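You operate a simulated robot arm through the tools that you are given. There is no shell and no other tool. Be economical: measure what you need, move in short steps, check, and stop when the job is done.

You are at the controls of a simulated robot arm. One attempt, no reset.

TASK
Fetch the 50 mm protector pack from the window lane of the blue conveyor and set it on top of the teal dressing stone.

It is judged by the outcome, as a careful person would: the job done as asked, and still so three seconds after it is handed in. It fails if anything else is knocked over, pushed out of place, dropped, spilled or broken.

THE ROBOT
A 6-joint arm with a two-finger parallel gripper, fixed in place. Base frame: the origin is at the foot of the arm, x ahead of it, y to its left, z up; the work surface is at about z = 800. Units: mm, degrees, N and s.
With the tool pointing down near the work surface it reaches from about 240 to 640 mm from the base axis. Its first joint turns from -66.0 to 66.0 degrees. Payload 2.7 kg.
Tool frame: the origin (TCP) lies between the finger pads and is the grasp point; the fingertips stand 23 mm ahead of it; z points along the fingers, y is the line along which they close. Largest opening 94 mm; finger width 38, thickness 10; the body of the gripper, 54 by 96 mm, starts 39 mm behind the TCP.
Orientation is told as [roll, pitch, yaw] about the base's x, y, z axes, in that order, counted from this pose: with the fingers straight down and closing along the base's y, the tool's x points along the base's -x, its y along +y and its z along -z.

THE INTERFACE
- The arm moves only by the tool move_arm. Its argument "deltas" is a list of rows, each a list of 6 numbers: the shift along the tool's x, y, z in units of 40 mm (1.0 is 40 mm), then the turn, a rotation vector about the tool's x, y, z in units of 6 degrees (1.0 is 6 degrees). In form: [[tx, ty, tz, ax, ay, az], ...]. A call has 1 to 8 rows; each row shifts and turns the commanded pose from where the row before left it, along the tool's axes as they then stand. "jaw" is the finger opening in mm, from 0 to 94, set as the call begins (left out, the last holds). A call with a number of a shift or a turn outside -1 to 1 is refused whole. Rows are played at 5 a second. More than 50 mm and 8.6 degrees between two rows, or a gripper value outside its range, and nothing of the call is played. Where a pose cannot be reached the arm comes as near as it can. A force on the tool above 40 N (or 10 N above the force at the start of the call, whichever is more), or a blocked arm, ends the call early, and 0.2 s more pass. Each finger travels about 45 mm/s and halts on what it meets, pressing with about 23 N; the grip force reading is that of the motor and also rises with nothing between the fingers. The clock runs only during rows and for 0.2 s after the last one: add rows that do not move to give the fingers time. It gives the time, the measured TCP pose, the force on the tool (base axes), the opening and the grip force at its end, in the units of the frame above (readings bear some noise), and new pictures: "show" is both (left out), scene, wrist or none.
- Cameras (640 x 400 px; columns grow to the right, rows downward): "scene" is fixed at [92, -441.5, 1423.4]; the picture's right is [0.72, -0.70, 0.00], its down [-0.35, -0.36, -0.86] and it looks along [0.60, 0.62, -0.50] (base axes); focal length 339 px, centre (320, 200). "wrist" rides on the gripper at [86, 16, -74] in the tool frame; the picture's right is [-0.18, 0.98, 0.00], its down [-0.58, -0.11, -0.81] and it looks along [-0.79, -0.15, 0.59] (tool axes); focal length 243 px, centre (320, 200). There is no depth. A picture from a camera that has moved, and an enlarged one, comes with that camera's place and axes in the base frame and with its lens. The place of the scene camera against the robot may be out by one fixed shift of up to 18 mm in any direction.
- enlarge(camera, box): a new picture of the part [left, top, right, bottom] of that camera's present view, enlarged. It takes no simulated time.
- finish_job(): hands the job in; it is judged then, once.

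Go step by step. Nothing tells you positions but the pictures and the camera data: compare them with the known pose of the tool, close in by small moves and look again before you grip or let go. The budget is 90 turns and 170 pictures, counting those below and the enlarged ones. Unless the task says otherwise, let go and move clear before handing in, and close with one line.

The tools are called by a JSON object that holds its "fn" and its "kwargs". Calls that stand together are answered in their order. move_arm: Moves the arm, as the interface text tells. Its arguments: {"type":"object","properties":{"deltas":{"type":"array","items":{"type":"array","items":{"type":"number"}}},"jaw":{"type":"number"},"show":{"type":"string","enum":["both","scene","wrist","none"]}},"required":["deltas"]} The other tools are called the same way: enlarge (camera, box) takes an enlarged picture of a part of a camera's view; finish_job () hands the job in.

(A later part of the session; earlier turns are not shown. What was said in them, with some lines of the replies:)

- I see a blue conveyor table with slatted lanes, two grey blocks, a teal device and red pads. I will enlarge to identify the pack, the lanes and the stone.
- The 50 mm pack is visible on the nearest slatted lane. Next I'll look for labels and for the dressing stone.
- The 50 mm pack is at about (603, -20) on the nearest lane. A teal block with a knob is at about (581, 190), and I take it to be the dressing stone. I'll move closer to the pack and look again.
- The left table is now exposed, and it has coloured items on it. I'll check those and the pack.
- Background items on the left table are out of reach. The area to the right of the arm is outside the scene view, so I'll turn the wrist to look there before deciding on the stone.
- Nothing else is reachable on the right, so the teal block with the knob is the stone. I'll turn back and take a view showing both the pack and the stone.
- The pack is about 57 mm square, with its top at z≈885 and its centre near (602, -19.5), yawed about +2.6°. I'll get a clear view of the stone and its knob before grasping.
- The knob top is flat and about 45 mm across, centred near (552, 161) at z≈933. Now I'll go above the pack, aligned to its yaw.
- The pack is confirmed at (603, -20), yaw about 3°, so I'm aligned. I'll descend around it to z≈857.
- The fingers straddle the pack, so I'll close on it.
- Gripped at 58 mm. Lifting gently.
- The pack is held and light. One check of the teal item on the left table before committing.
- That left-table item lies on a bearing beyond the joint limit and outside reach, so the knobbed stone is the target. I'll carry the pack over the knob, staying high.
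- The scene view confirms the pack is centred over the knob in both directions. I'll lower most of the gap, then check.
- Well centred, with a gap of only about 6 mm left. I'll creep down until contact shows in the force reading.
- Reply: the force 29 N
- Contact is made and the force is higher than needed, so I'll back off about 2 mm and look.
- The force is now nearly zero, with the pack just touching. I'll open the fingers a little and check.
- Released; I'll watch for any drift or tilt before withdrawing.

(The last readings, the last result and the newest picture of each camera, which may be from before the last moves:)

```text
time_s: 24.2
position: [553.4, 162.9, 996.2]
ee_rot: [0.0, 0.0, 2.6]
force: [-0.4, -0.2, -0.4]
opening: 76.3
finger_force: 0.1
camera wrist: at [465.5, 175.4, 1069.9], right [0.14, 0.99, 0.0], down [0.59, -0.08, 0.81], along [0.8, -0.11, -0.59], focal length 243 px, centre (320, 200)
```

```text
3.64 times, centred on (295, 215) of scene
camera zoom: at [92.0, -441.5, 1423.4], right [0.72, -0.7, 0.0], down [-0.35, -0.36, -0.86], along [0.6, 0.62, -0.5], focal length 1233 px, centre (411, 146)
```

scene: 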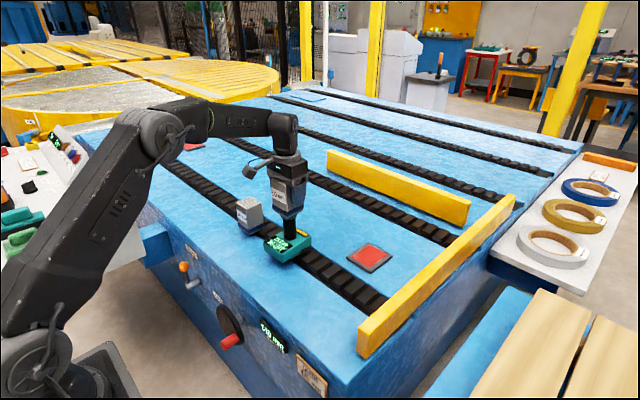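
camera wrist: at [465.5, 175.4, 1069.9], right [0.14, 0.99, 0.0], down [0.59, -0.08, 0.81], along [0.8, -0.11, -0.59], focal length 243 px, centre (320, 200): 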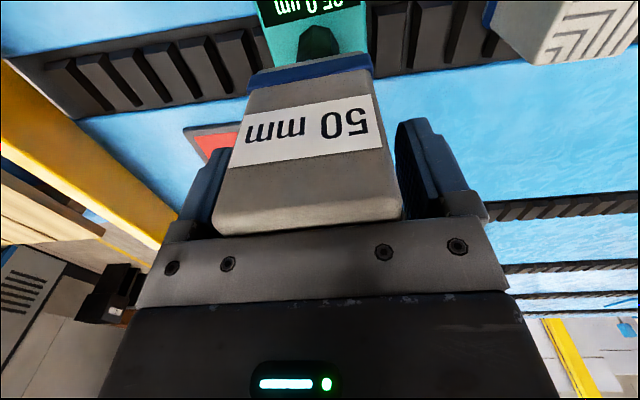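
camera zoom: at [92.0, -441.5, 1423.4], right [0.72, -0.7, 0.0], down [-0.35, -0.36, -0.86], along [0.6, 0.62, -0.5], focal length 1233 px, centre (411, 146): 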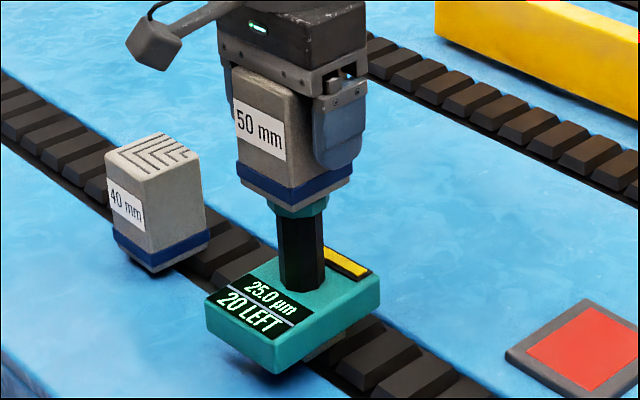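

It is stable and unmoved. I'll open fully and rise straight up.

{"fn": "move_arm", "kwargs": {"deltas": [[0, 0, 0, 0, 0, 0], [0, 0, 0, 0, 0, 0], [0, 0, -0.2, 0, 0, 0], [0, 0, -0.5, 0, 0, 0], [0, 0, -0.9, 0, 0, 0], [0, 0, -0.9, 0, 0, 0], [0, 0, -0.9, 0, 0, 0], [0, 0, -0.5, 0, 0, 0]], "jaw": 92}}

{"fn": "enlarge", "kwargs": {"camera": "scene", "box": [230, 160, 390, 270]}}

```text
time_s: 26.0
position: [549.5, 163.1, 1152.2]
ee_rot: [-0.1, 0.1, 2.6]
force: [-0.2, -0.5, 0.3]
opening: 92.0
finger_force: 0.1
camera wrist: at [463.6, 176.5, 1225.4], right [0.14, 0.99, 0.0], down [0.59, -0.08, 0.81], along [0.8, -0.11, -0.59], focal length 243 px, centre (320, 200)
```

scene: 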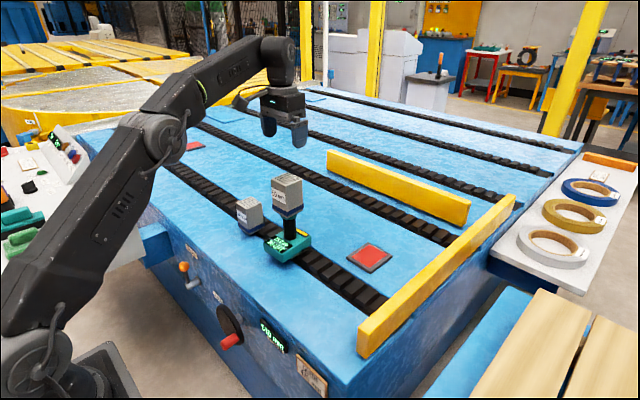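
wrist: 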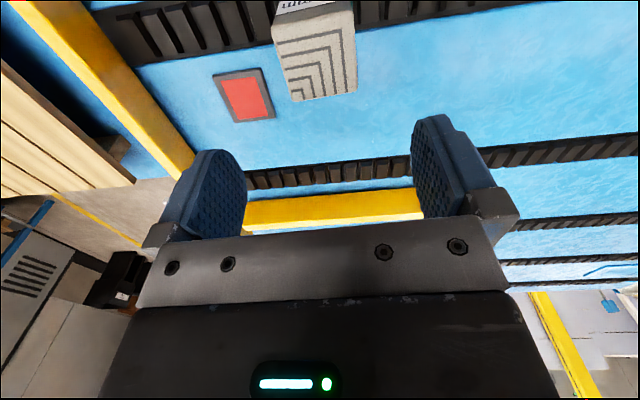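

```text
3.64 times, centred on (310, 215) of scene
camera zoom: at [91.9, -441.5, 1423.4], right [0.72, -0.7, 0.0], down [-0.35, -0.36, -0.86], along [0.6, 0.62, -0.5], focal length 1233 px, centre (356, 146)
```

zoom: 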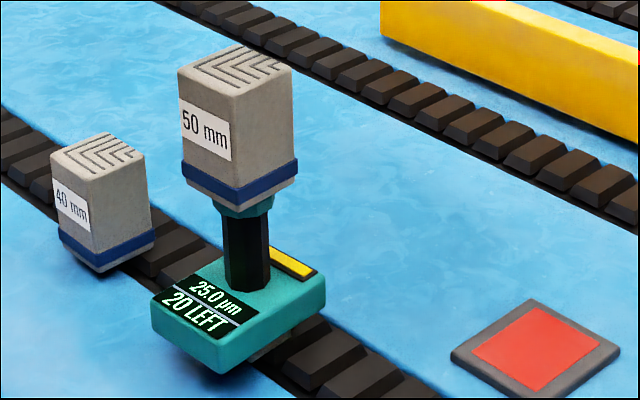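

The pack stands squarely on the stone's knob, nothing else has moved and the gripper is clear, so I'm handing in.

{"fn": "finish_job", "kwargs": {}}

```text
The job is handed in.
```

The 50 mm protector pack is standing on top of the teal dressing stone, on the flat knob of its handle. It is released and steady, and nothing else was disturbed. I took the knobbed teal block marked "25.0 µm / 20 LEFT" to be the stone, because nothing else teal was within reach.
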